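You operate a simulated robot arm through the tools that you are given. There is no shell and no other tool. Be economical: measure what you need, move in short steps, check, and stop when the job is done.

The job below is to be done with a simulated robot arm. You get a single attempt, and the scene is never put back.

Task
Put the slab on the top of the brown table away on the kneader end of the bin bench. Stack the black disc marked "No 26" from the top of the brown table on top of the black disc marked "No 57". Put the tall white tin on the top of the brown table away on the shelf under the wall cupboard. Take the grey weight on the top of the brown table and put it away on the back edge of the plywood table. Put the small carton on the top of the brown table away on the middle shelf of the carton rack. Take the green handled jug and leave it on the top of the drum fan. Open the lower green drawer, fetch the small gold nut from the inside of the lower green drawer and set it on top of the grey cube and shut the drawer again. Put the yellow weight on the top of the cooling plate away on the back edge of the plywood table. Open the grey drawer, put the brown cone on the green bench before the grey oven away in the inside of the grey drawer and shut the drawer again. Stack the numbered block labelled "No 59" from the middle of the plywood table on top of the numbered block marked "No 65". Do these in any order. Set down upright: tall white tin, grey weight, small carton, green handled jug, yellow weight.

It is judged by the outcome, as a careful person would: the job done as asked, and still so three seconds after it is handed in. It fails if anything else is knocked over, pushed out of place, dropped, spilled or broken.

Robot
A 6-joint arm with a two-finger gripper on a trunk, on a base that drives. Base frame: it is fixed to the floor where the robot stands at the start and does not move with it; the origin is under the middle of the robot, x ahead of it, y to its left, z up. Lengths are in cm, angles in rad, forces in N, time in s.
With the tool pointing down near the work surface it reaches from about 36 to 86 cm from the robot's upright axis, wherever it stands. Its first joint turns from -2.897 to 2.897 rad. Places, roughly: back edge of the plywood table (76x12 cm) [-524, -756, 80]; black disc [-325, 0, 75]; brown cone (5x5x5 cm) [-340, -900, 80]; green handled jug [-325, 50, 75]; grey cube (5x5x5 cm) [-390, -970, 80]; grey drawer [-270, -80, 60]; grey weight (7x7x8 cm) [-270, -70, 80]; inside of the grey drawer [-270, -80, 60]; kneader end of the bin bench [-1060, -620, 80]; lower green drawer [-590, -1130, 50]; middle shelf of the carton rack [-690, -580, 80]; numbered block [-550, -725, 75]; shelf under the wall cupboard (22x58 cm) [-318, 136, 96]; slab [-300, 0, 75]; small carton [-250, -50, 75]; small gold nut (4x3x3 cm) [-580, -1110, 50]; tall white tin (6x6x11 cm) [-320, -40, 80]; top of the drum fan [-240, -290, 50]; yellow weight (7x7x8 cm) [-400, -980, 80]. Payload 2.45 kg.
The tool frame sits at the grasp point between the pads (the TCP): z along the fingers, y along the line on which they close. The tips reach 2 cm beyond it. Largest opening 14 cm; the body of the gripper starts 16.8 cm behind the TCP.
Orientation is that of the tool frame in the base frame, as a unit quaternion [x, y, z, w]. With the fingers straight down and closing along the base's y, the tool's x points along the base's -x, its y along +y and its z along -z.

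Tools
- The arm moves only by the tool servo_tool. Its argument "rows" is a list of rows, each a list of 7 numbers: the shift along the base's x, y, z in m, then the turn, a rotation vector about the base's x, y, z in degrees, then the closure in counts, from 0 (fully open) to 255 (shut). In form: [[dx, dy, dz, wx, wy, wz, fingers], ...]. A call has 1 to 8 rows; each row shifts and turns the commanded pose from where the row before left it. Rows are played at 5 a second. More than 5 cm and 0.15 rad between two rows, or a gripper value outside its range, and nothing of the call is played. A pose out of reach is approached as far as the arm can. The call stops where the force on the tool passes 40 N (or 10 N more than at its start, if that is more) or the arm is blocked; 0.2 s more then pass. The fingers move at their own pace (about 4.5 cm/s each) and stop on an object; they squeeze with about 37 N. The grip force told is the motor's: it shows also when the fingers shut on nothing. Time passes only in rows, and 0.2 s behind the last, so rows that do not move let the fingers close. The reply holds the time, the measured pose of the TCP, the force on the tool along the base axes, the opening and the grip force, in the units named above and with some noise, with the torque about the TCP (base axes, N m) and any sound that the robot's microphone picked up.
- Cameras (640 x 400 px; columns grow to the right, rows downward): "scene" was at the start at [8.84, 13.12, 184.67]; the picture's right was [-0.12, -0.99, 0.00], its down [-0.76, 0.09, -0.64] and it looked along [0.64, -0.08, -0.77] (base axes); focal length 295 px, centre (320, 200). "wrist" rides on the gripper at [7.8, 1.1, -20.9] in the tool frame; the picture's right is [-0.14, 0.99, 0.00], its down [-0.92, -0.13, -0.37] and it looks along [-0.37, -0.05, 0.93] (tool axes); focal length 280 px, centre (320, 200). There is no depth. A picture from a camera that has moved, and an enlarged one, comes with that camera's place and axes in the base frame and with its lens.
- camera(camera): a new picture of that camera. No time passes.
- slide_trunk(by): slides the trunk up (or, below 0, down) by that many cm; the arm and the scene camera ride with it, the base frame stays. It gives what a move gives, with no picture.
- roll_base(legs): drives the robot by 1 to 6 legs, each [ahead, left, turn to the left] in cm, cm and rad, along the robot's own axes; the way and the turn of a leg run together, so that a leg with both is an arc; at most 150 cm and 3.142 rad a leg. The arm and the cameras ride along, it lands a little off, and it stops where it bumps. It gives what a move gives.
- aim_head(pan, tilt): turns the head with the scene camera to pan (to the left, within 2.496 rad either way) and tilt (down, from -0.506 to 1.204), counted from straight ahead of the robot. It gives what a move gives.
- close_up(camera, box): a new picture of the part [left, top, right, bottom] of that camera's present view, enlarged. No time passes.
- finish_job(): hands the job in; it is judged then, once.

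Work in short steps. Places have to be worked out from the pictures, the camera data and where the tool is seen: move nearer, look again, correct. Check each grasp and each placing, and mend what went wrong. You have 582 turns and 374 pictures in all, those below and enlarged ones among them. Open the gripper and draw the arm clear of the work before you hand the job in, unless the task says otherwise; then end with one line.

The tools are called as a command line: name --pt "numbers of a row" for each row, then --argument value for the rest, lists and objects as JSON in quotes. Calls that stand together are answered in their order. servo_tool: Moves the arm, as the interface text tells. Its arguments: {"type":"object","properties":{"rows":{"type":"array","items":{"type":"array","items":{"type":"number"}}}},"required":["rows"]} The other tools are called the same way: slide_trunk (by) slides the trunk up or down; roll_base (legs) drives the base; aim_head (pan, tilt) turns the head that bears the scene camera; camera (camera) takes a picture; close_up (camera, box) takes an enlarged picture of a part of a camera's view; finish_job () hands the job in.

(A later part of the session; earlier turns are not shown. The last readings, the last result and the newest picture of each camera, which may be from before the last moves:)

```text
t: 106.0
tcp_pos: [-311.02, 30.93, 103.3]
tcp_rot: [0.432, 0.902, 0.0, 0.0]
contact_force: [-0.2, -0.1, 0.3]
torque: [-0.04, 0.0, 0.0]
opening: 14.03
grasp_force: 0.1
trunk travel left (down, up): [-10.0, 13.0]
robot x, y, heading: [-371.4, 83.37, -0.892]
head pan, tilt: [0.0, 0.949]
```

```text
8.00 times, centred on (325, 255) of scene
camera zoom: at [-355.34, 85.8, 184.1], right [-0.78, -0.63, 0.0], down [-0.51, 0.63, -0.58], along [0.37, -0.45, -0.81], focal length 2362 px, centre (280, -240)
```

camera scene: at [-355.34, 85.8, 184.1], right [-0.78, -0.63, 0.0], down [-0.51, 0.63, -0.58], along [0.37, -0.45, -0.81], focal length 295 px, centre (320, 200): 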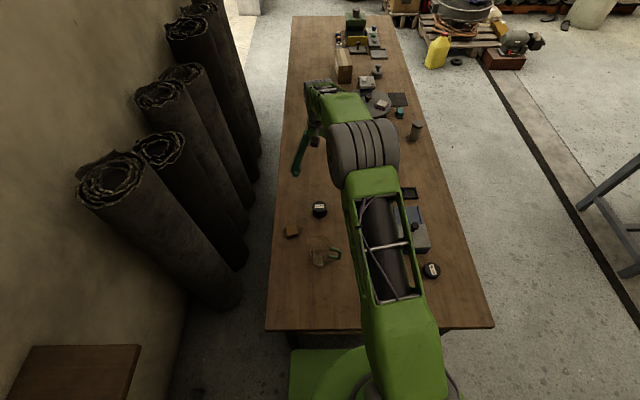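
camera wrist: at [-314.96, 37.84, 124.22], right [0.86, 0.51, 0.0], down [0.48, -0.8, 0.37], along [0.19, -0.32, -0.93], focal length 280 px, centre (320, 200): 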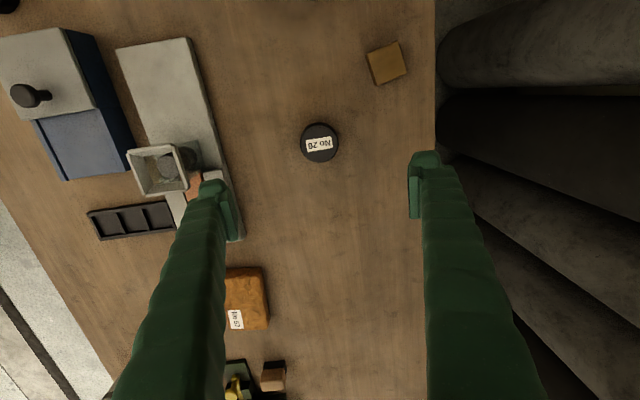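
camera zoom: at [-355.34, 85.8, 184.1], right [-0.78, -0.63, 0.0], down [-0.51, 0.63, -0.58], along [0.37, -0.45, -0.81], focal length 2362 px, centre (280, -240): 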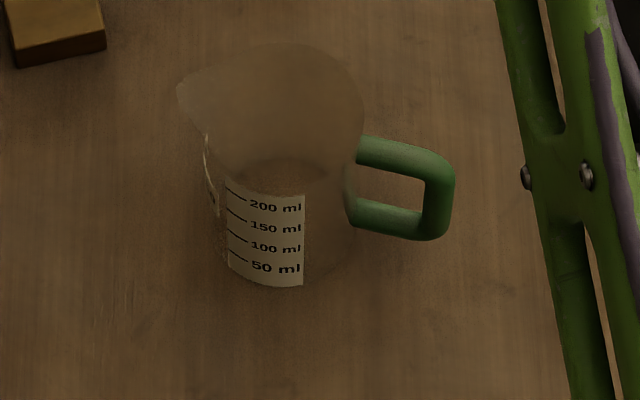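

The jug's handle points along n, so I need to close along e: rotate the tool 90° while moving over the jug at about (-324.3, 48.2).

servo_tool --pt "-0.0121 0.0157 0 0 0 8.18 0" --pt "-0.0121 0.0157 0 0 0 8.18 0" --pt "-0.0121 0.0157 0 0 0 8.18 0" --pt "-0.0121 0.0157 0 0 0 8.18 0" --pt "-0.0121 0.0157 0 0 0 8.18 0" --pt "-0.0121 0.0157 0 0 0 8.18 0"

servo_tool --pt "-0.0121 0.0157 0 0 0 8.18 0" --pt "-0.0121 0.0157 0 0 0 8.18 0" --pt "-0.0121 0.0157 0 0 0 8.18 0" --pt "-0.0121 0.0157 0 0 0 8.18 0" --pt "-0.0121 0.0157 0 0 0 8.18 0" --pt "0 0 0 0 0 0 0"

camera --camera "wrist"

camera --camera "scene"

```text
t: 107.4
tcp_pos: [-318.01, 40.13, 103.27]
tcp_rot: [0.016, 1.0, 0.0, 0.0]
contact_force: [0.5, 0.7, -0.4]
torque: [0.05, -0.03, 0.0]
opening: 13.98
grasp_force: 0.1
trunk travel left (down, up): [-10.0, 13.0]
robot x, y, heading: [-371.69, 83.61, -0.89]
head pan, tilt: [0.0, 0.949]
```

```text
t: 108.8
tcp_pos: [-324.15, 48.1, 103.27]
tcp_rot: [-0.334, 0.943, 0.001, 0.001]
contact_force: [0.5, 0.3, -0.4]
torque: [0.02, -0.04, 0.01]
opening: 13.99
grasp_force: 0.0
trunk travel left (down, up): [-10.0, 13.0]
robot x, y, heading: [-371.29, 82.96, -0.889]
head pan, tilt: [0.0, 0.949]
```

```text
332 pictures are left
camera wrist: at [-330.85, 43.99, 124.06], right [-0.52, 0.86, 0.0], down [0.8, 0.48, 0.37], along [0.32, 0.19, -0.93], focal length 280 px, centre (320, 200)
```

wrist: 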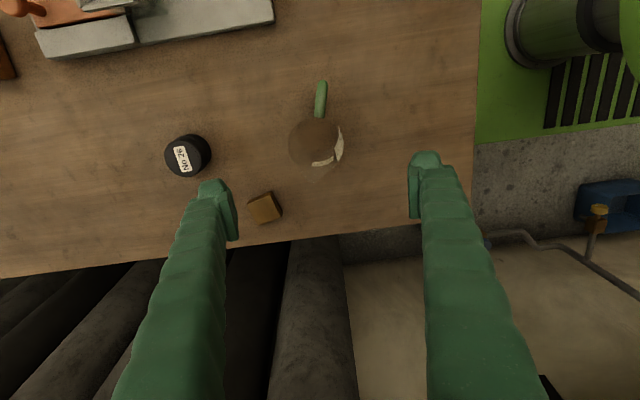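

```text
331 pictures are left
camera scene: at [-355.26, 85.74, 184.09], right [-0.78, -0.63, 0.0], down [-0.51, 0.63, -0.58], along [0.37, -0.45, -0.81], focal length 295 px, centre (320, 200)
```

scene: 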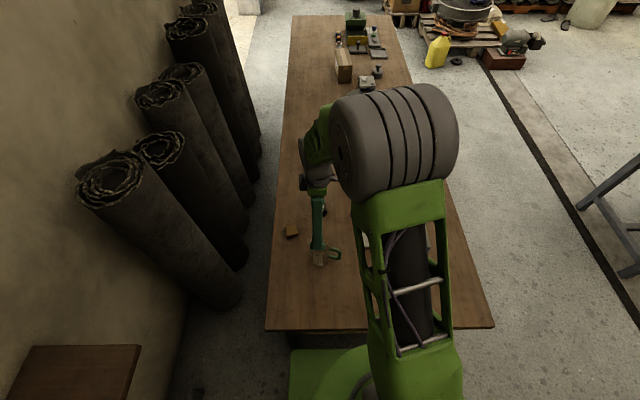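

The jug sits around (-323.8, 47.7). I lower to z 95 and look again.

servo_tool --pt "0 0 -0.04 0 0 0 0" --pt "0 0 -0.04 0 0 0 0" --pt "0 0 0 0 0 0 0"

camera --camera "wrist"

close_up --camera "scene" --box '[280, 220, 360, 280]'

```text
t: 109.6
tcp_pos: [-324.34, 47.98, 95.07]
tcp_rot: [-0.332, 0.943, 0.0, 0.001]
contact_force: [0.1, -0.3, 0.0]
torque: [0.02, -0.03, 0.04]
opening: 13.99
grasp_force: 0.3
trunk travel left (down, up): [-10.0, 13.0]
robot x, y, heading: [-371.6, 83.25, -0.897]
head pan, tilt: [0.0, 0.949]
```

```text
330 pictures are left
camera wrist: at [-330.98, 43.95, 116.01], right [-0.51, 0.86, 0.0], down [0.8, 0.48, 0.37], along [0.32, 0.19, -0.93], focal length 280 px, centre (320, 200)
```

wrist: 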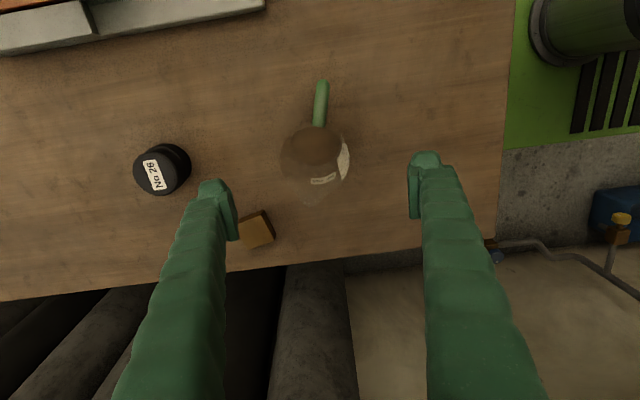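

```text
6.67 times, centred on (320, 250) of scene
camera zoom: at [-355.3, 85.77, 184.09], right [-0.78, -0.63, 0.0], down [-0.51, 0.63, -0.58], along [0.37, -0.45, -0.81], focal length 1969 px, centre (320, -133)
```

zoom: 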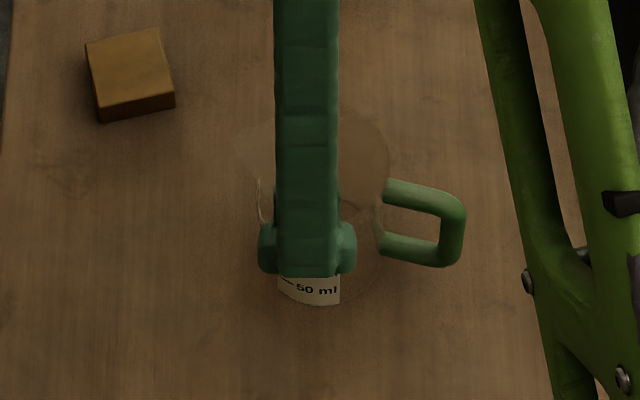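

The rim is near z 84, 7.5 cm wide. I shift slightly and lower to z 80, then close.

servo_tool --pt "-0.002 -0.008 -0.03 0 0 0 0" --pt "0 0 -0.045 0 0 0 0" --pt "0 0 -0.045 0 0 0 0" --pt "0 0 -0.03 0 0 0 0" --pt "0 0 0 0 0 0 0"

camera --camera "wrist"

```text
t: 110.8
tcp_pos: [-324.27, 47.06, 80.35]
tcp_rot: [-0.333, 0.943, 0.001, 0.001]
contact_force: [0.0, -0.3, -0.1]
torque: [-0.02, -0.06, 0.0]
opening: 13.99
grasp_force: 0.1
trunk travel left (down, up): [-10.0, 13.0]
robot x, y, heading: [-371.77, 83.1, -0.894]
head pan, tilt: [0.0, 0.949]
```

```text
328 pictures are left
camera wrist: at [-331.08, 43.13, 101.07], right [-0.51, 0.86, 0.0], down [0.8, 0.48, 0.37], along [0.32, 0.19, -0.93], focal length 280 px, centre (320, 200)
```

wrist: 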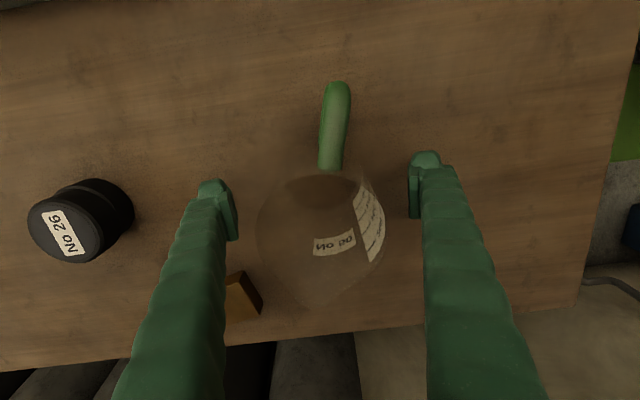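

The jug sits about 1.2 cm further toward -n; I correct and close on it.

servo_tool --pt "0.008 0.007 -0.003 0 0 0 0" --pt "0 0 0 0 0 0 100" --pt "0 0 0 0 0 0 200" --pt "0 0 0 0 0 0 200" --pt "0 0 0 0 0 0 200" --pt "0 0 0 0 0 0 200"

camera --camera "wrist"

```text
t: 112.2
tcp_pos: [-323.62, 47.88, 79.95]
tcp_rot: [-0.333, 0.943, 0.0, 0.001]
contact_force: [0.0, -1.2, 1.6]
torque: [0.01, 0.01, -0.01]
opening: 7.87
grasp_force: 34.0
trunk travel left (down, up): [-10.0, 13.0]
robot x, y, heading: [-371.63, 82.95, -0.892]
head pan, tilt: [0.0, 0.949]
```

```text
327 pictures are left
camera wrist: at [-330.32, 43.87, 100.78], right [-0.51, 0.86, 0.0], down [0.8, 0.48, 0.37], along [0.32, 0.19, -0.93], focal length 280 px, centre (320, 200)
```

wrist: 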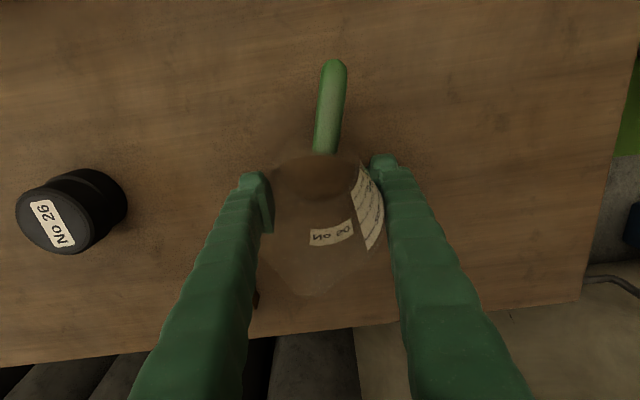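

Gripped at 7.87 cm and centred. I lift it straight up.

servo_tool --pt "0 0 0.01 0 0 0 200" --pt "0 0 0.04 0 0 0 200" --pt "0 0 0.05 0 0 0 200" --pt "0 0 0.05 0 0 0 200" --pt "0 0 0.05 0 0 0 200" --pt "0 0 0.05 0 0 0 200" --pt "0 0 0 0 0 0 200"

camera --camera "wrist"

```text
t: 113.8
tcp_pos: [-323.31, 47.82, 105.03]
tcp_rot: [-0.332, 0.943, 0.0, 0.0]
contact_force: [1.2, 1.0, -0.6]
torque: [0.01, 0.0, -0.01]
opening: 7.84
grasp_force: 36.8
trunk travel left (down, up): [-10.0, 13.0]
robot x, y, heading: [-371.58, 83.44, -0.889]
head pan, tilt: [0.0, 0.949]
```

```text
326 pictures are left
camera wrist: at [-330.23, 43.78, 125.84], right [-0.51, 0.86, 0.0], down [0.8, 0.48, 0.37], along [0.32, 0.19, -0.93], focal length 280 px, centre (320, 200)
```

wrist: 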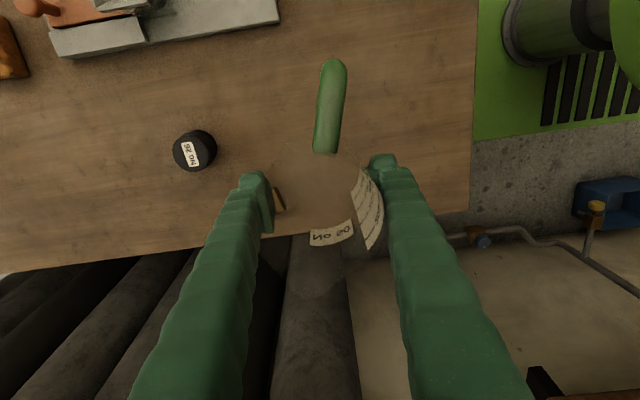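

Now to the drum fan: I go back round the table corner (several legs), keeping between can and corner.

roll_base --legs '[[-5, -100, 0], [150, 0, 0], [98, 0, 0], [45, 22, 0]]'

aim_head --pan -0.4 --tilt 0.7

camera --camera "scene"

```text
t: 137.0
tcp_pos: [-205.5, -226.33, 104.86]
tcp_rot: [-0.328, 0.945, -0.001, 0.001]
contact_force: [0.2, -0.2, -1.7]
torque: [0.02, 0.03, 0.02]
opening: 7.83
grasp_force: 36.5
trunk travel left (down, up): [-10.0, 13.0]
robot x, y, heading: [-252.78, -190.21, -0.903]
head pan, tilt: [0.0, 0.949]
```

```text
t: 137.9
tcp_pos: [-205.56, -226.28, 105.12]
tcp_rot: [-0.329, 0.944, 0.0, 0.001]
contact_force: [-0.6, -0.5, -2.4]
torque: [0.02, -0.01, 0.04]
opening: 7.86
grasp_force: 36.7
trunk travel left (down, up): [-10.0, 13.0]
robot x, y, heading: [-253.06, -190.33, -0.904]
head pan, tilt: [-0.4, 0.7]
```

```text
325 pictures are left
camera scene: at [-239.14, -190.53, 186.06], right [-0.96, -0.27, 0.0], down [-0.17, 0.62, -0.76], along [0.2, -0.74, -0.64], focal length 295 px, centre (320, 200)
```

scene: 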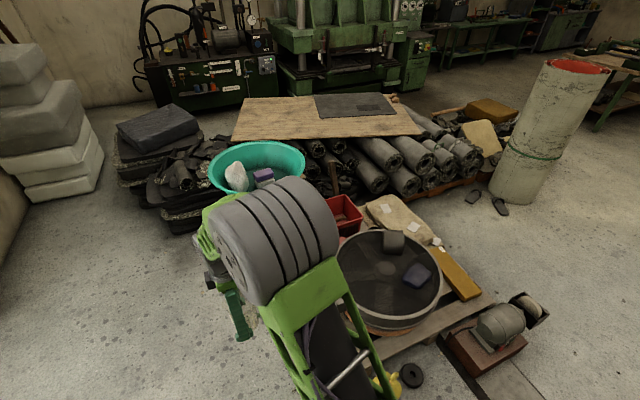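

Fan centre is near (-249,-298), its free near half around (-240,-283). I go round the can and turn to face the fan.

roll_base --legs '[[43, 31, 0], [30, -8, 0], [0, 0, -1.45]]'

aim_head --pan 0.3 --tilt 0.9

camera --camera "scene"

camera --camera "wrist"

```text
t: 146.4
tcp_pos: [-219.47, -285.4, 105.04]
tcp_rot: [0.376, 0.926, 0.0, 0.001]
contact_force: [-0.4, 0.9, -1.9]
torque: [-0.02, -0.03, 0.0]
opening: 7.84
grasp_force: 37.2
trunk travel left (down, up): [-10.0, 13.0]
robot x, y, heading: [-189.82, -233.5, -2.342]
head pan, tilt: [-0.4, 0.7]
```

```text
t: 147.5
tcp_pos: [-219.34, -285.45, 105.06]
tcp_rot: [0.377, 0.926, -0.001, 0.001]
contact_force: [0.6, 0.3, -1.2]
torque: [-0.02, 0.0, -0.04]
opening: 7.81
grasp_force: 36.6
trunk travel left (down, up): [-10.0, 13.0]
robot x, y, heading: [-190.15, -233.42, -2.347]
head pan, tilt: [0.3, 0.901]
```

```text
324 pictures are left
camera scene: at [-183.78, -250.57, 184.45], right [-0.89, 0.45, 0.0], down [0.36, 0.7, -0.62], along [-0.28, -0.55, -0.78], focal length 295 px, centre (320, 200)
```

scene: 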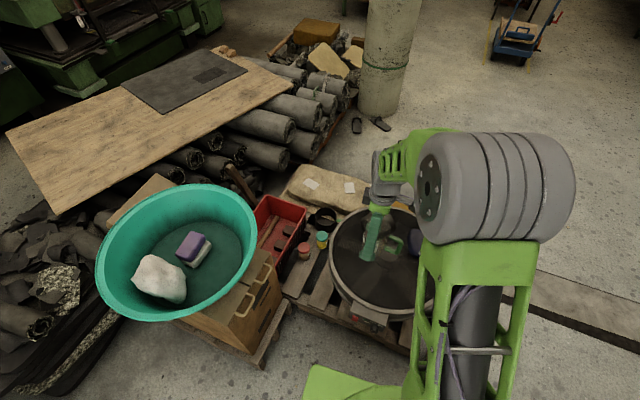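

```text
323 pictures are left
camera wrist: at [-224.19, -279.06, 125.82], right [0.79, 0.61, 0.0], down [0.57, -0.73, 0.37], along [0.23, -0.29, -0.93], focal length 280 px, centre (320, 200)
```

wrist: 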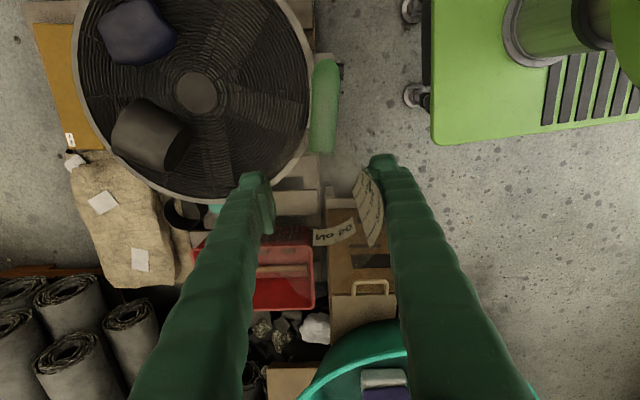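

Fan centre ≈(-248.5,-299). I place the jug on the free near part at about (-234,-295); I move over it and partly lower.

servo_tool --pt "-0.0365 -0.024 0 0 0 0 200" --pt "-0.0365 -0.024 0 0 0 0 200" --pt "-0.0365 -0.024 0 0 0 0 200" --pt "-0.0365 -0.024 0 0 0 0 200" --pt "0 0 -0.05 0 0 0 200" --pt "0 0 -0.05 0 0 0 200" --pt "0 0 -0.05 0 0 0 200" --pt "0 0 -0.05 0 0 0 200"

servo_tool --pt "0 0 -0.05 0 0 0 200" --pt "0 0 -0.05 0 0 0 200" --pt "0 0 -0.05 0 0 0 200" --pt "0 0 0 0 0 0 200"

camera --camera "wrist"

camera --camera "scene"

```text
t: 149.3
tcp_pos: [-234.12, -295.23, 85.02]
tcp_rot: [0.376, 0.927, 0.0, 0.001]
contact_force: [-0.9, -0.7, -1.1]
torque: [0.02, -0.03, 0.02]
opening: 7.83
grasp_force: 36.4
trunk travel left (down, up): [-10.0, 13.0]
robot x, y, heading: [-190.12, -233.65, -2.341]
head pan, tilt: [0.3, 0.901]
```

```text
t: 150.3
tcp_pos: [-233.93, -295.01, 70.07]
tcp_rot: [0.376, 0.927, 0.0, 0.001]
contact_force: [0.4, 0.4, -1.1]
torque: [-0.02, 0.01, 0.01]
opening: 7.82
grasp_force: 36.4
trunk travel left (down, up): [-10.0, 13.0]
robot x, y, heading: [-189.92, -232.98, -2.34]
head pan, tilt: [0.3, 0.901]
```

```text
322 pictures are left
camera wrist: at [-238.78, -288.69, 90.87], right [0.79, 0.61, 0.0], down [0.57, -0.73, 0.37], along [0.23, -0.29, -0.93], focal length 280 px, centre (320, 200)
```

wrist: 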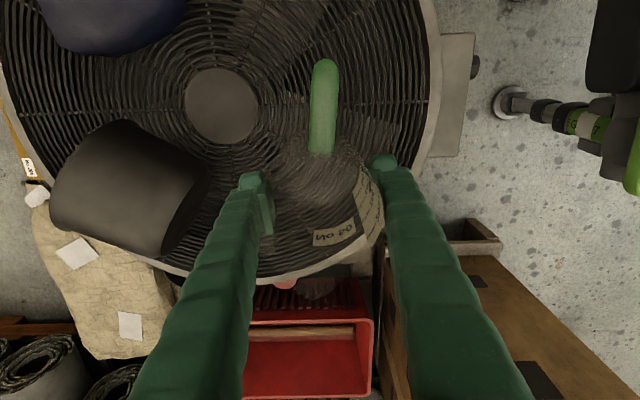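

```text
321 pictures are left
camera scene: at [-183.79, -250.6, 184.45], right [-0.89, 0.45, 0.0], down [0.36, 0.7, -0.62], along [-0.28, -0.55, -0.78], focal length 295 px, centre (320, 200)
```

scene: 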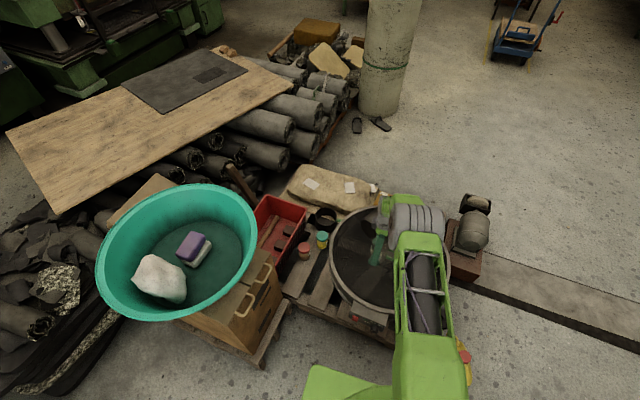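

The landing spot is clear grille. I lower further toward the surface in steps, watching the force.

servo_tool --pt "0 0 -0.05 0 0 0 200" --pt "0 0 -0.03 0 0 0 200" --pt "0 0 -0.02 0 0 0 200" --pt "0 0 0 0 0 0 200"

camera --camera "wrist"

close_up --camera "scene" --box '[320, 190, 460, 340]'

```text
t: 151.3
tcp_pos: [-233.91, -294.91, 60.05]
tcp_rot: [0.376, 0.927, 0.0, 0.0]
contact_force: [0.8, -0.4, -1.6]
torque: [-0.03, 0.0, -0.02]
opening: 7.79
grasp_force: 36.9
trunk travel left (down, up): [-10.0, 13.0]
robot x, y, heading: [-189.77, -233.31, -2.343]
head pan, tilt: [0.3, 0.901]
```

```text
320 pictures are left
camera wrist: at [-238.75, -288.69, 80.79], right [0.79, 0.61, 0.0], down [0.57, -0.73, 0.37], along [0.23, -0.29, -0.93], focal length 280 px, centre (320, 200)
```

wrist: 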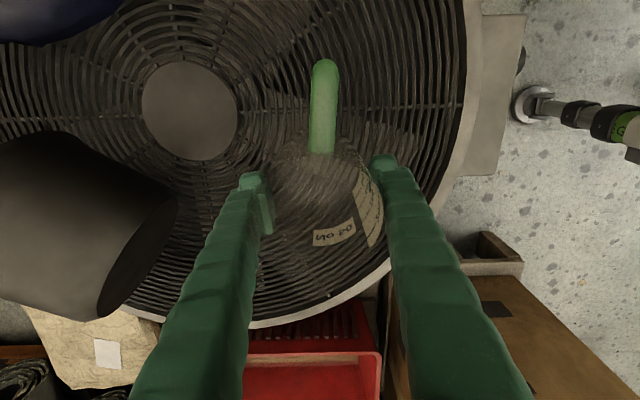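

```text
2.67 times, centred on (390, 265) of scene
camera zoom: at [-183.78, -250.59, 184.45], right [-0.89, 0.45, 0.0], down [0.36, 0.7, -0.62], along [-0.28, -0.55, -0.78], focal length 788 px, centre (133, 27)
```

zoom: 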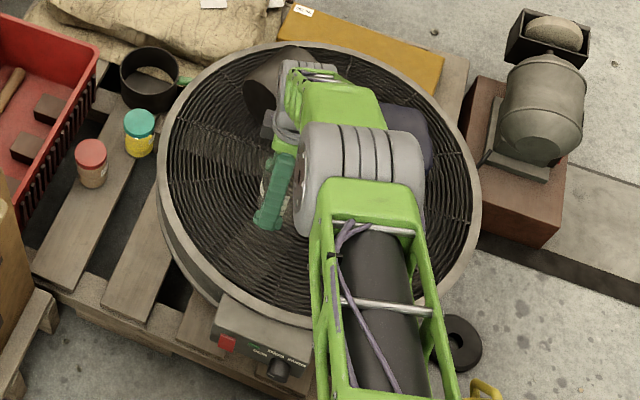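

The fan top is near z≈51, so contact should come at TCP z≈55.5. I creep down.

servo_tool --pt "0 0 -0.02 0 0 0 200" --pt "0 0 -0.01 0 0 0 200" --pt "0 0 -0.004 0 0 0 200" --pt "0 0 -0.004 0 0 0 200" --pt "0 0 0 0 0 0 200"

```text
t: 152.5
tcp_pos: [-233.9, -294.94, 56.25]
tcp_rot: [0.376, 0.927, 0.0, 0.001]
contact_force: [0.2, 0.8, -1.1]
torque: [0.0, -0.01, 0.02]
opening: 7.83
grasp_force: 36.8
trunk travel left (down, up): [-10.0, 13.0]
robot x, y, heading: [-189.72, -233.22, -2.342]
head pan, tilt: [0.3, 0.901]
```

servo_tool --pt "0 0 -0.004 0 0 0 200" --pt "0 0 -0.003 0 0 0 200" --pt "0 0 -0.003 0 0 0 200" --pt "0 0 0 0 0 0 200"

```text
t: 153.5
tcp_pos: [-233.97, -294.84, 55.28]
tcp_rot: [0.376, 0.927, 0.0, 0.001]
contact_force: [0.1, -0.5, -1.2]
torque: [-0.01, 0.03, 0.0]
opening: 7.81
grasp_force: 37.3
trunk travel left (down, up): [-10.0, 13.0]
robot x, y, heading: [-189.99, -233.59, -2.338]
head pan, tilt: [0.3, 0.901]
```

servo_tool --pt "0 0 -0.004 0 0 0 200" --pt "0 0 -0.003 0 0 0 200" --pt "0 0 -0.003 0 0 0 200" --pt "0 0 0 0 0 0 200"

camera --camera "wrist"

```text
t: 154.5
tcp_pos: [-233.8, -294.75, 54.86]
tcp_rot: [0.377, 0.926, -0.001, 0.0]
contact_force: [-0.3, 0.0, -0.2]
torque: [-0.02, -0.04, 0.01]
opening: 7.8
grasp_force: 36.7
out of reach, approached as far as the arm can: row 1
trunk travel left (down, up): [-10.0, 13.0]
robot x, y, heading: [-190.01, -233.44, -2.344]
head pan, tilt: [0.3, 0.901]
```

```text
318 pictures are left
camera wrist: at [-238.58, -288.38, 75.65], right [0.79, 0.61, 0.0], down [0.57, -0.73, 0.37], along [0.23, -0.29, -0.93], focal length 280 px, centre (320, 200)
```

wrist: 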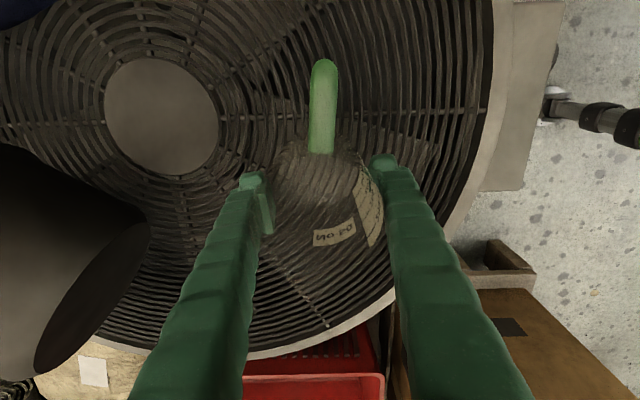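

The arm's low limit is reached at z 54.9; I lower further with the trunk in small steps.

slide_trunk --by -0.6

```text
t: 155.0
tcp_pos: [-233.73, -294.63, 54.25]
tcp_rot: [0.376, 0.927, 0.0, 0.001]
contact_force: [-0.9, 0.3, -1.3]
torque: [-0.05, 0.01, 0.01]
opening: 7.84
grasp_force: 37.0
trunk travel left (down, up): [-9.4, 13.6]
robot x, y, heading: [-189.63, -233.36, -2.342]
head pan, tilt: [0.3, 0.901]
```

slide_trunk --by -0.6

```text
t: 155.6
tcp_pos: [-233.82, -294.87, 54.0]
tcp_rot: [0.376, 0.927, -0.003, 0.0]
contact_force: [3.4, 4.3, 25.8]
torque: [0.67, 0.12, -0.19]
opening: 7.81
grasp_force: 37.6
trunk travel left (down, up): [-8.8, 14.2]
robot x, y, heading: [-189.75, -233.46, -2.344]
head pan, tilt: [0.3, 0.901]
```

Contact (26 N). I ease up slightly, then release.

slide_trunk --by 0.3

servo_tool --pt "0 0 0 0 0 0 120" --pt "0 0 0 0 0 0 80" --pt "0 0 0 0 0 0 60" --pt "0 0 0 0 0 0 60"

camera --camera "wrist"

```text
t: 156.1
tcp_pos: [-233.69, -294.73, 54.0]
tcp_rot: [0.377, 0.926, -0.002, 0.001]
contact_force: [-2.4, -3.1, 10.3]
torque: [-0.19, 0.39, 0.06]
opening: 7.8
grasp_force: 37.3
trunk travel left (down, up): [-9.1, 13.9]
robot x, y, heading: [-189.82, -233.27, -2.343]
head pan, tilt: [0.3, 0.901]
```

```text
t: 157.1
tcp_pos: [-233.77, -294.65, 53.8]
tcp_rot: [0.377, 0.926, -0.001, 0.001]
contact_force: [1.0, 0.3, -0.4]
torque: [-0.01, 0.03, 0.01]
opening: 10.7
grasp_force: 0.1
trunk travel left (down, up): [-9.1, 13.9]
robot x, y, heading: [-190.1, -233.52, -2.347]
head pan, tilt: [0.3, 0.901]
```

```text
317 pictures are left
camera wrist: at [-238.57, -288.35, 74.72], right [0.79, 0.61, 0.0], down [0.57, -0.73, 0.37], along [0.23, -0.29, -0.93], focal length 280 px, centre (320, 200)
```

wrist: 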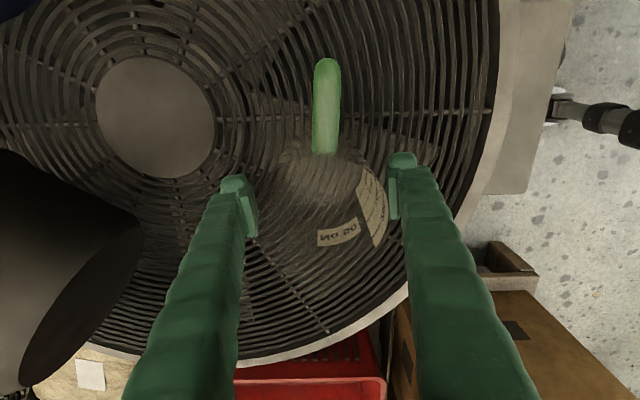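

The jug stands free. I rise straight up and check.

servo_tool --pt "0 0 0.02 0 0 0 60" --pt "0 0 0.04 0 0 0 60" --pt "0 0 0.05 0 0 0 60" --pt "0 0 0.05 0 0 0 60" --pt "0 0 0.05 0 0 0 60" --pt "0 0 0.05 0 0 0 60" --pt "0 0 0.05 0 0 0 60" --pt "0 0 0.05 0 0 0 60"

servo_tool --pt "0 0 0.05 0 0 0 0" --pt "0 0 0.05 0 0 0 0" --pt "0 0 0.05 0 0 0 0"

close_up --camera "scene" --box '[310, 180, 470, 340]'

camera --camera "wrist"

```text
t: 158.9
tcp_pos: [-233.72, -294.69, 89.97]
tcp_rot: [0.375, 0.927, -0.001, 0.001]
contact_force: [0.7, 0.4, 0.2]
torque: [-0.05, -0.03, 0.0]
opening: 10.71
grasp_force: 0.1
trunk travel left (down, up): [-9.1, 13.9]
robot x, y, heading: [-190.0, -233.65, -2.342]
head pan, tilt: [0.3, 0.901]
```

```text
t: 159.7
tcp_pos: [-233.54, -294.63, 105.14]
tcp_rot: [0.376, 0.927, 0.0, 0.001]
contact_force: [0.0, -0.7, -0.8]
torque: [-0.02, -0.01, 0.0]
opening: 13.99
grasp_force: 0.0
trunk travel left (down, up): [-9.1, 13.9]
robot x, y, heading: [-189.92, -233.56, -2.338]
head pan, tilt: [0.3, 0.901]
```

```text
2.50 times, centred on (390, 260) of scene
camera zoom: at [-183.73, -250.52, 183.56], right [-0.89, 0.45, 0.0], down [0.36, 0.7, -0.62], along [-0.28, -0.55, -0.78], focal length 738 px, centre (145, 50)
```

zoom: 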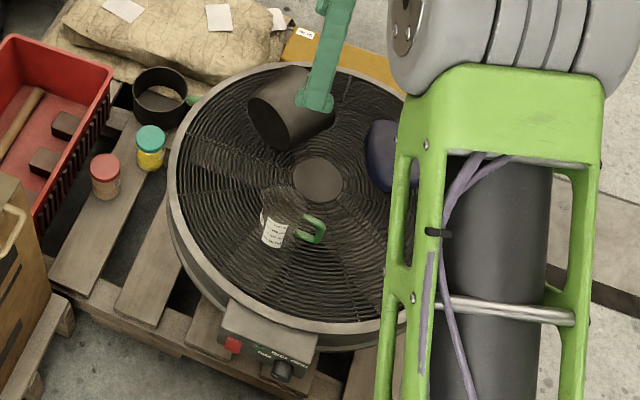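

```text
315 pictures are left
camera wrist: at [-238.41, -288.35, 125.78], right [0.79, 0.61, 0.0], down [0.57, -0.73, 0.37], along [0.23, -0.29, -0.93], focal length 280 px, centre (320, 200)
```

wrist: 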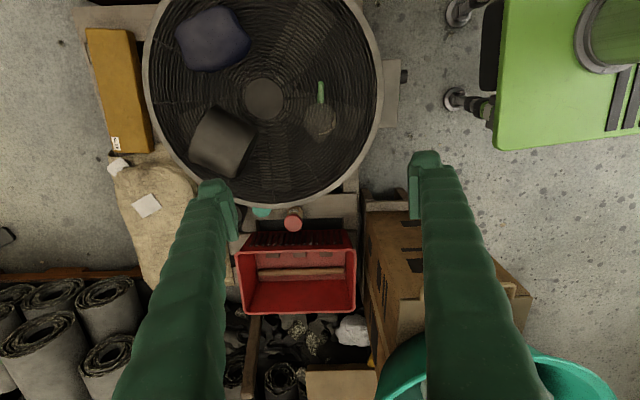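

Jug is upright on the fan. I rotate the tool back to its neutral yaw while retracting, then go for the tin.

servo_tool --pt "0.0139 0.0143 0 0 0 -8.18 0" --pt "0.0139 0.0143 0 0 0 -8.18 0" --pt "0.0139 0.0143 0 0 0 -8.18 0" --pt "0.0139 0.0143 0 0 0 -8.18 0" --pt "0.0139 0.0143 0 0 0 -8.18 0" --pt "0.0139 0.0143 0 0 0 -8.18 0"

servo_tool --pt "0.0139 0.0143 0 0 0 -8.18 0" --pt "0.0139 0.0143 0 0 0 -8.18 0" --pt "0.0139 0.0143 0 0 0 -8.18 0" --pt "0.0139 0.0143 0 0 0 -8.18 0" --pt "0.0139 0.0143 0 0 0 -8.18 0"

slide_trunk --by 0.9

```text
t: 161.1
tcp_pos: [-225.26, -285.96, 105.08]
tcp_rot: [0.727, 0.686, 0.0, 0.001]
contact_force: [-0.7, 0.2, -0.3]
torque: [0.0, 0.0, -0.01]
opening: 14.0
grasp_force: 0.0
trunk travel left (down, up): [-9.1, 13.9]
robot x, y, heading: [-189.79, -233.26, -2.343]
head pan, tilt: [0.3, 0.901]
```

```text
t: 162.3
tcp_pos: [-218.5, -278.95, 104.88]
tcp_rot: [0.922, 0.388, -0.001, 0.0]
contact_force: [1.0, 0.5, 0.0]
torque: [-0.07, 0.02, -0.01]
opening: 14.0
grasp_force: 0.1
trunk travel left (down, up): [-9.1, 13.9]
robot x, y, heading: [-189.89, -233.44, -2.343]
head pan, tilt: [0.3, 0.901]
```

```text
t: 162.9
tcp_pos: [-218.41, -278.87, 105.78]
tcp_rot: [0.921, 0.389, 0.0, 0.001]
contact_force: [-0.3, 0.3, -0.2]
torque: [0.01, -0.01, -0.01]
opening: 14.0
grasp_force: 0.0
trunk travel left (down, up): [-10.0, 13.0]
robot x, y, heading: [-190.29, -233.46, -2.34]
head pan, tilt: [0.3, 0.901]
```

I drive back around the corner to the tin's position along the table.

roll_base --legs '[[-14, -30, 0], [0, 0, 3.04], [-27, 40, 0], [-23, 45, 0], [8, 118, 0]]'

camera --camera "wrist"

aim_head --pan 0.0 --tilt 0.95

camera --camera "scene"

```text
t: 191.3
tcp_pos: [-336.87, -35.1, 105.82]
tcp_rot: [-0.358, 0.934, 0.0, 0.001]
contact_force: [1.0, -0.3, 0.6]
torque: [0.01, -0.01, 0.02]
opening: 13.99
grasp_force: 0.0
trunk travel left (down, up): [-10.0, 13.0]
robot x, y, heading: [-368.18, -78.72, 0.733]
head pan, tilt: [0.3, 0.901]
```

```text
314 pictures are left
camera wrist: at [-343.39, -39.54, 126.63], right [-0.56, 0.83, 0.0], down [0.77, 0.52, 0.37], along [0.31, 0.21, -0.93], focal length 280 px, centre (320, 200)
```

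wrist: 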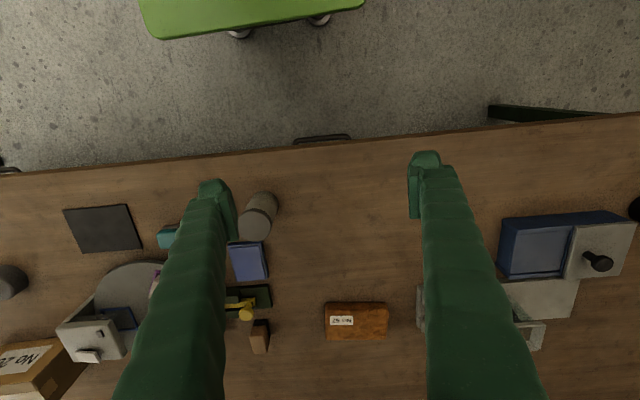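

```text
t: 192.1
tcp_pos: [-336.74, -35.21, 105.87]
tcp_rot: [-0.358, 0.934, 0.0, 0.0]
contact_force: [0.2, -0.6, -0.5]
torque: [0.02, 0.02, -0.02]
opening: 14.01
grasp_force: 0.1
trunk travel left (down, up): [-10.0, 13.0]
robot x, y, heading: [-368.56, -78.84, 0.732]
head pan, tilt: [0.0, 0.949]
```

```text
313 pictures are left
camera scene: at [-371.5, -62.7, 184.09], right [0.67, -0.74, 0.0], down [-0.6, -0.54, -0.58], along [0.43, 0.39, -0.81], focal length 295 px, centre (320, 200)
```

scene: 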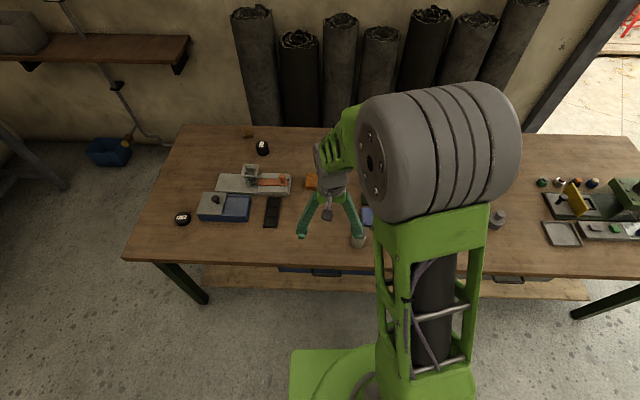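

Before grasping the tin I look at the shelf and cupboard to choose a suitable grasp.

aim_head --pan 0.65 --tilt 0.25

camera --camera "scene"

```text
t: 193.2
tcp_pos: [-336.9, -35.21, 105.91]
tcp_rot: [-0.358, 0.934, 0.001, 0.002]
contact_force: [-0.2, 0.2, -0.1]
torque: [-0.03, -0.02, 0.0]
opening: 14.02
grasp_force: 0.1
trunk travel left (down, up): [-10.0, 13.0]
robot x, y, heading: [-368.45, -78.91, 0.731]
head pan, tilt: [0.649, 0.25]
```

```text
312 pictures are left
camera scene: at [-375.14, -58.39, 190.14], right [0.98, -0.19, 0.0], down [-0.05, -0.24, -0.97], along [0.18, 0.95, -0.25], focal length 295 px, centre (320, 200)
```

scene: 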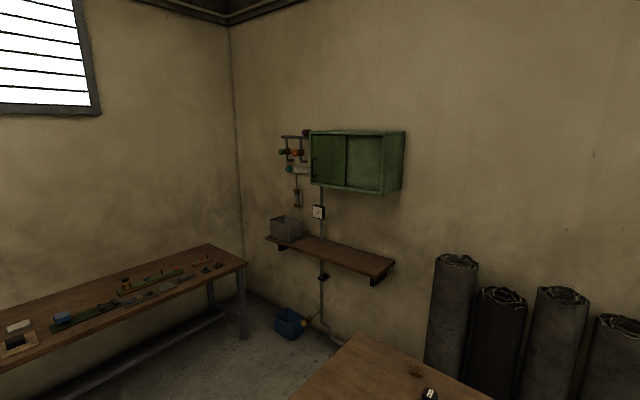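

The cupboard bottom (~z 150) hangs right over the shelf (z 96), so I'll hold the tin with the tool tilted 45° forward. I move over the tin while tilting.

servo_tool --pt "0.026 -0.0027 0 5.01 -5.58 0 0" --pt "0.026 -0.0027 0 5.01 -5.58 0 0" --pt "0.026 -0.0027 0 5.01 -5.58 0 0" --pt "0.026 -0.0027 0 5.01 -5.58 0 0" --pt "0.026 -0.0027 0 5.01 -5.58 0 0" --pt "0.026 -0.0027 0 5.01 -5.58 0 0" --pt "0 0 0 0 0 0 0"

aim_head --pan 0.0 --tilt 0.9

camera --camera "scene"

camera --camera "wrist"

```text
t: 194.8
tcp_pos: [-322.76, -38.51, 105.72]
tcp_rot: [-0.298, 0.904, 0.079, 0.296]
contact_force: [-1.4, 4.2, 0.2]
torque: [-0.52, -0.17, -0.14]
opening: 14.0
grasp_force: 0.1
out of reach, approached as far as the arm can: row 4, 5
trunk travel left (down, up): [-10.0, 13.0]
robot x, y, heading: [-368.95, -78.4, 0.734]
head pan, tilt: [0.649, 0.25]
```

```text
t: 195.8
tcp_pos: [-322.78, -38.69, 105.63]
tcp_rot: [-0.294, 0.906, 0.08, 0.295]
contact_force: [0.4, -0.1, 0.4]
torque: [-0.01, 0.01, 0.03]
opening: 14.0
grasp_force: 0.1
trunk travel left (down, up): [-10.0, 13.0]
robot x, y, heading: [-368.68, -78.84, 0.731]
head pan, tilt: [0.0, 0.901]
```

```text
311 pictures are left
camera scene: at [-371.29, -62.51, 184.46], right [0.67, -0.74, 0.0], down [-0.58, -0.52, -0.62], along [0.46, 0.42, -0.78], focal length 295 px, centre (320, 200)
```

scene: 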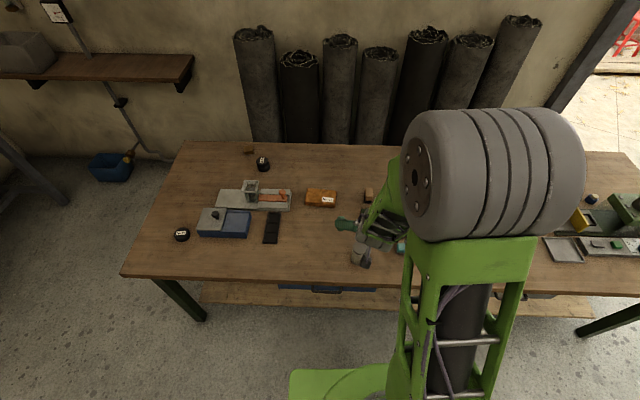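

```text
310 pictures are left
camera wrist: at [-338.58, -48.22, 117.98], right [-0.48, 0.87, 0.05], down [0.5, 0.23, 0.84], along [0.72, 0.43, -0.54], focal length 280 px, centre (320, 200)
```

wrist: 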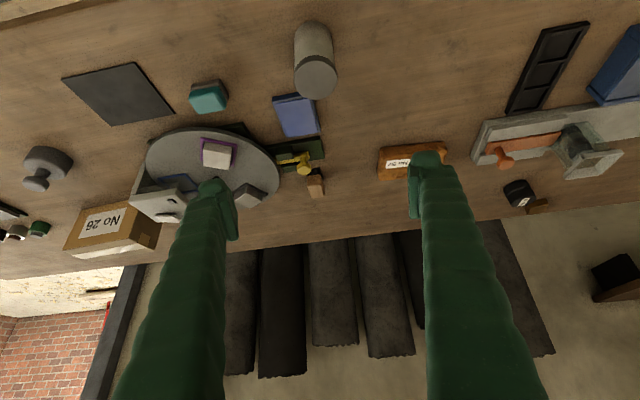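

The arm was too cramped for the full tilt. I back the base 18 cm so the wrist has room, then re-extend.

roll_base --legs '[[-18, 0, 0]]'

servo_tool --pt "0.035 0.03 0 0 0 0 0" --pt "0.035 0.03 0 0 0 0 0" --pt "0.035 0.03 0 0 0 0 0" --pt "0.03 0.03 0 0 0 0 0" --pt "0 0 0 0 0 0 0"

```text
t: 197.3
tcp_pos: [-336.47, -50.15, 105.89]
tcp_rot: [-0.33, 0.892, 0.079, 0.297]
contact_force: [-0.4, -0.2, 0.5]
torque: [0.0, -0.04, 0.01]
opening: 13.98
grasp_force: 0.0
trunk travel left (down, up): [-10.0, 13.0]
robot x, y, heading: [-382.11, -90.69, 0.727]
head pan, tilt: [0.0, 0.901]
```

```text
t: 198.5
tcp_pos: [-322.96, -38.09, 105.85]
tcp_rot: [-0.33, 0.892, 0.08, 0.299]
contact_force: [-1.2, -0.5, 0.5]
torque: [0.0, -0.04, 0.0]
opening: 13.99
grasp_force: 0.1
trunk travel left (down, up): [-10.0, 13.0]
robot x, y, heading: [-381.84, -90.35, 0.736]
head pan, tilt: [0.0, 0.901]
```

Room is fine now. I level the closing axis, complete the tilt and centre over the tin.

servo_tool --pt "0.009 0.0065 0 4.15 -2.3 0 0" --pt "0.009 0.0065 0 4.15 -2.3 0 0" --pt "0 0 -0.03 0 0 0 0" --pt "0 0 0 0 0 0 0"

camera --camera "wrist"

close_up --camera "scene" --box '[280, 170, 440, 280]'

```text
t: 199.5
tcp_pos: [-321.43, -38.11, 102.76]
tcp_rot: [-0.314, 0.88, 0.107, 0.341]
contact_force: [0.9, 0.1, 1.0]
torque: [0.02, 0.03, -0.02]
opening: 14.03
grasp_force: 0.2
out of reach, approached as far as the arm can: row 1, 2
trunk travel left (down, up): [-10.0, 13.0]
robot x, y, heading: [-382.19, -91.02, 0.731]
head pan, tilt: [0.0, 0.901]
```

```text
309 pictures are left
camera wrist: at [-337.72, -49.38, 112.92], right [-0.54, 0.84, 0.07], down [0.41, 0.19, 0.89], along [0.73, 0.51, -0.45], focal length 280 px, centre (320, 200)
```

wrist: 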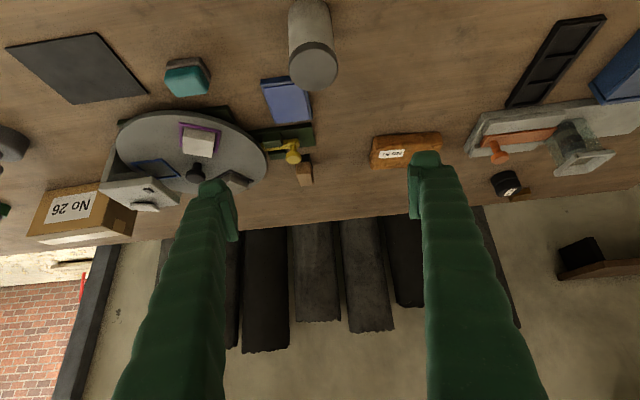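

```text
3.64 times, centred on (360, 225) of scene
camera zoom: at [-384.69, -74.61, 184.46], right [0.67, -0.74, 0.0], down [-0.58, -0.52, -0.62], along [0.46, 0.41, -0.78], focal length 1074 px, centre (174, 109)
```

zoom: 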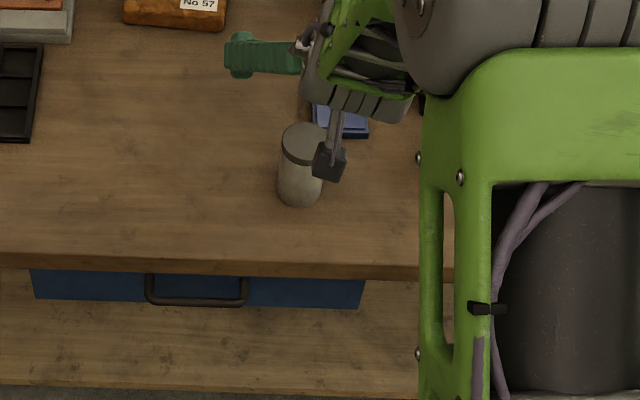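

Tilt is now ~42°, enough. Tin centre ≈(-320.5,-37.3). I lower the trunk 10 cm (easier arm geometry), still above the tin top.

slide_trunk --by -9

servo_tool --pt "0.009 0.008 0 0 0 0 0" --pt "0 0 0 0 0 0 0"

camera --camera "wrist"

close_up --camera "scene" --box '[280, 170, 440, 280]'

```text
t: 200.7
tcp_pos: [-321.52, -38.04, 93.78]
tcp_rot: [-0.314, 0.88, 0.106, 0.341]
contact_force: [0.1, 0.0, -0.1]
torque: [0.01, -0.01, 0.04]
opening: 14.0
grasp_force: 0.0
trunk travel left (down, up): [-1.0, 22.0]
robot x, y, heading: [-382.16, -90.86, 0.734]
head pan, tilt: [0.0, 0.901]
```

```text
t: 201.3
tcp_pos: [-320.53, -37.27, 93.83]
tcp_rot: [-0.315, 0.88, 0.107, 0.341]
contact_force: [-0.4, -0.1, 0.5]
torque: [-0.02, -0.02, 0.0]
opening: 14.0
grasp_force: 0.0
trunk travel left (down, up): [-1.0, 22.0]
robot x, y, heading: [-381.47, -90.5, 0.725]
head pan, tilt: [0.0, 0.901]
```

```text
307 pictures are left
camera wrist: at [-336.79, -48.58, 103.91], right [-0.54, 0.84, 0.07], down [0.41, 0.19, 0.89], along [0.73, 0.51, -0.45], focal length 280 px, centre (320, 200)
```

wrist: 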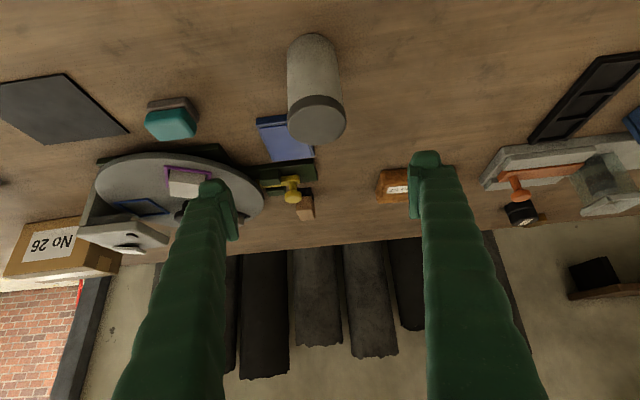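

```text
3.64 times, centred on (360, 225) of scene
camera zoom: at [-384.69, -74.56, 175.45], right [0.67, -0.74, 0.0], down [-0.58, -0.52, -0.62], along [0.46, 0.41, -0.78], focal length 1074 px, centre (174, 109)
```

zoom: 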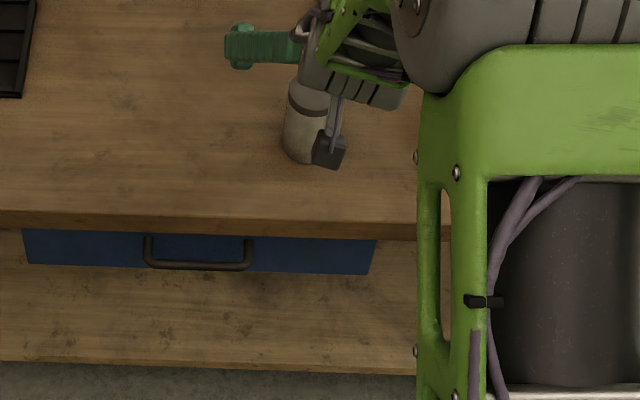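

Tin is centred between the fingers. I descend to z≈82 and close.

servo_tool --pt "-0.003 -0.002 -0.04 0 0 0 0" --pt "0 0 -0.04 0 0 0 0" --pt "0 0 -0.035 0 0 0 0" --pt "0 0 0 0 0 0 0"

camera --camera "wrist"

```text
t: 202.3
tcp_pos: [-321.37, -35.98, 82.56]
tcp_rot: [-0.312, 0.881, 0.1, 0.342]
contact_force: [0.2, 0.7, 0.0]
torque: [-0.02, -0.02, 0.02]
opening: 14.0
grasp_force: 0.0
out of reach, approached as far as the arm can: row 2, 3
trunk travel left (down, up): [-1.0, 22.0]
robot x, y, heading: [-381.65, -90.89, 0.732]
head pan, tilt: [0.0, 0.901]
```

```text
305 pictures are left
camera wrist: at [-337.73, -47.07, 92.77], right [-0.53, 0.84, 0.05], down [0.41, 0.2, 0.89], along [0.74, 0.5, -0.45], focal length 280 px, centre (320, 200)
```

wrist: 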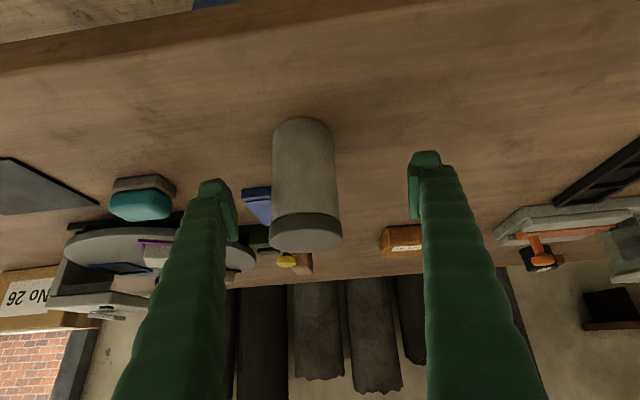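

The TCP drifted 1.2 cm sideways; I shift back and close.

servo_tool --pt "0.006 -0.011 0 0 0 0 0" --pt "0 0 0 0 0 0 60" --pt "0 0 0 0 0 0 120"

camera --camera "wrist"

```text
t: 203.1
tcp_pos: [-321.16, -36.37, 82.78]
tcp_rot: [-0.312, 0.881, 0.098, 0.341]
contact_force: [-0.1, -0.2, -0.6]
torque: [0.03, -0.02, -0.02]
opening: 8.9
grasp_force: 0.0
out of reach, approached as far as the arm can: row 1
trunk travel left (down, up): [-1.0, 22.0]
robot x, y, heading: [-382.07, -90.77, 0.731]
head pan, tilt: [0.0, 0.901]
```

```text
304 pictures are left
camera wrist: at [-337.46, -47.33, 93.07], right [-0.53, 0.85, 0.05], down [0.41, 0.2, 0.89], along [0.74, 0.49, -0.45], focal length 280 px, centre (320, 200)
```

wrist: 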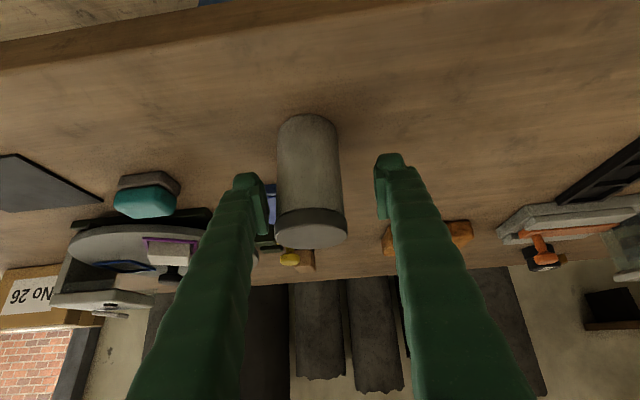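

I use a tiny base shift to centre the tin rather than pushing it.

roll_base --legs '[[0, -0.8, 0]]'

camera --camera "wrist"

```text
t: 203.9
tcp_pos: [-320.41, -37.14, 82.84]
tcp_rot: [-0.312, 0.881, 0.099, 0.341]
contact_force: [-0.2, 0.0, -0.3]
torque: [0.01, 0.01, 0.02]
opening: 7.42
grasp_force: 0.0
trunk travel left (down, up): [-1.0, 22.0]
robot x, y, heading: [-381.45, -91.19, 0.732]
head pan, tilt: [0.0, 0.901]
```

```text
303 pictures are left
camera wrist: at [-336.91, -47.93, 93.07], right [-0.53, 0.85, 0.05], down [0.41, 0.2, 0.89], along [0.74, 0.5, -0.45], focal length 280 px, centre (320, 200)
```

wrist: 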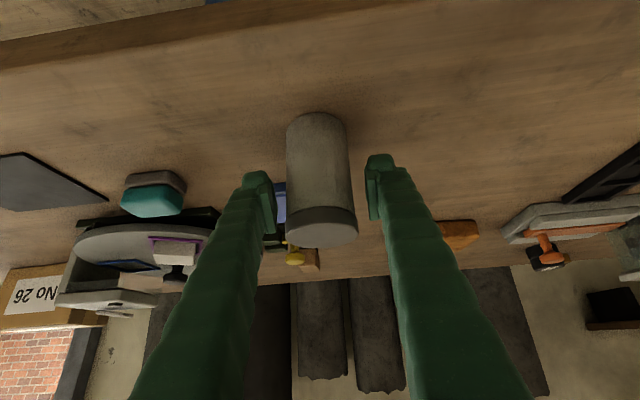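

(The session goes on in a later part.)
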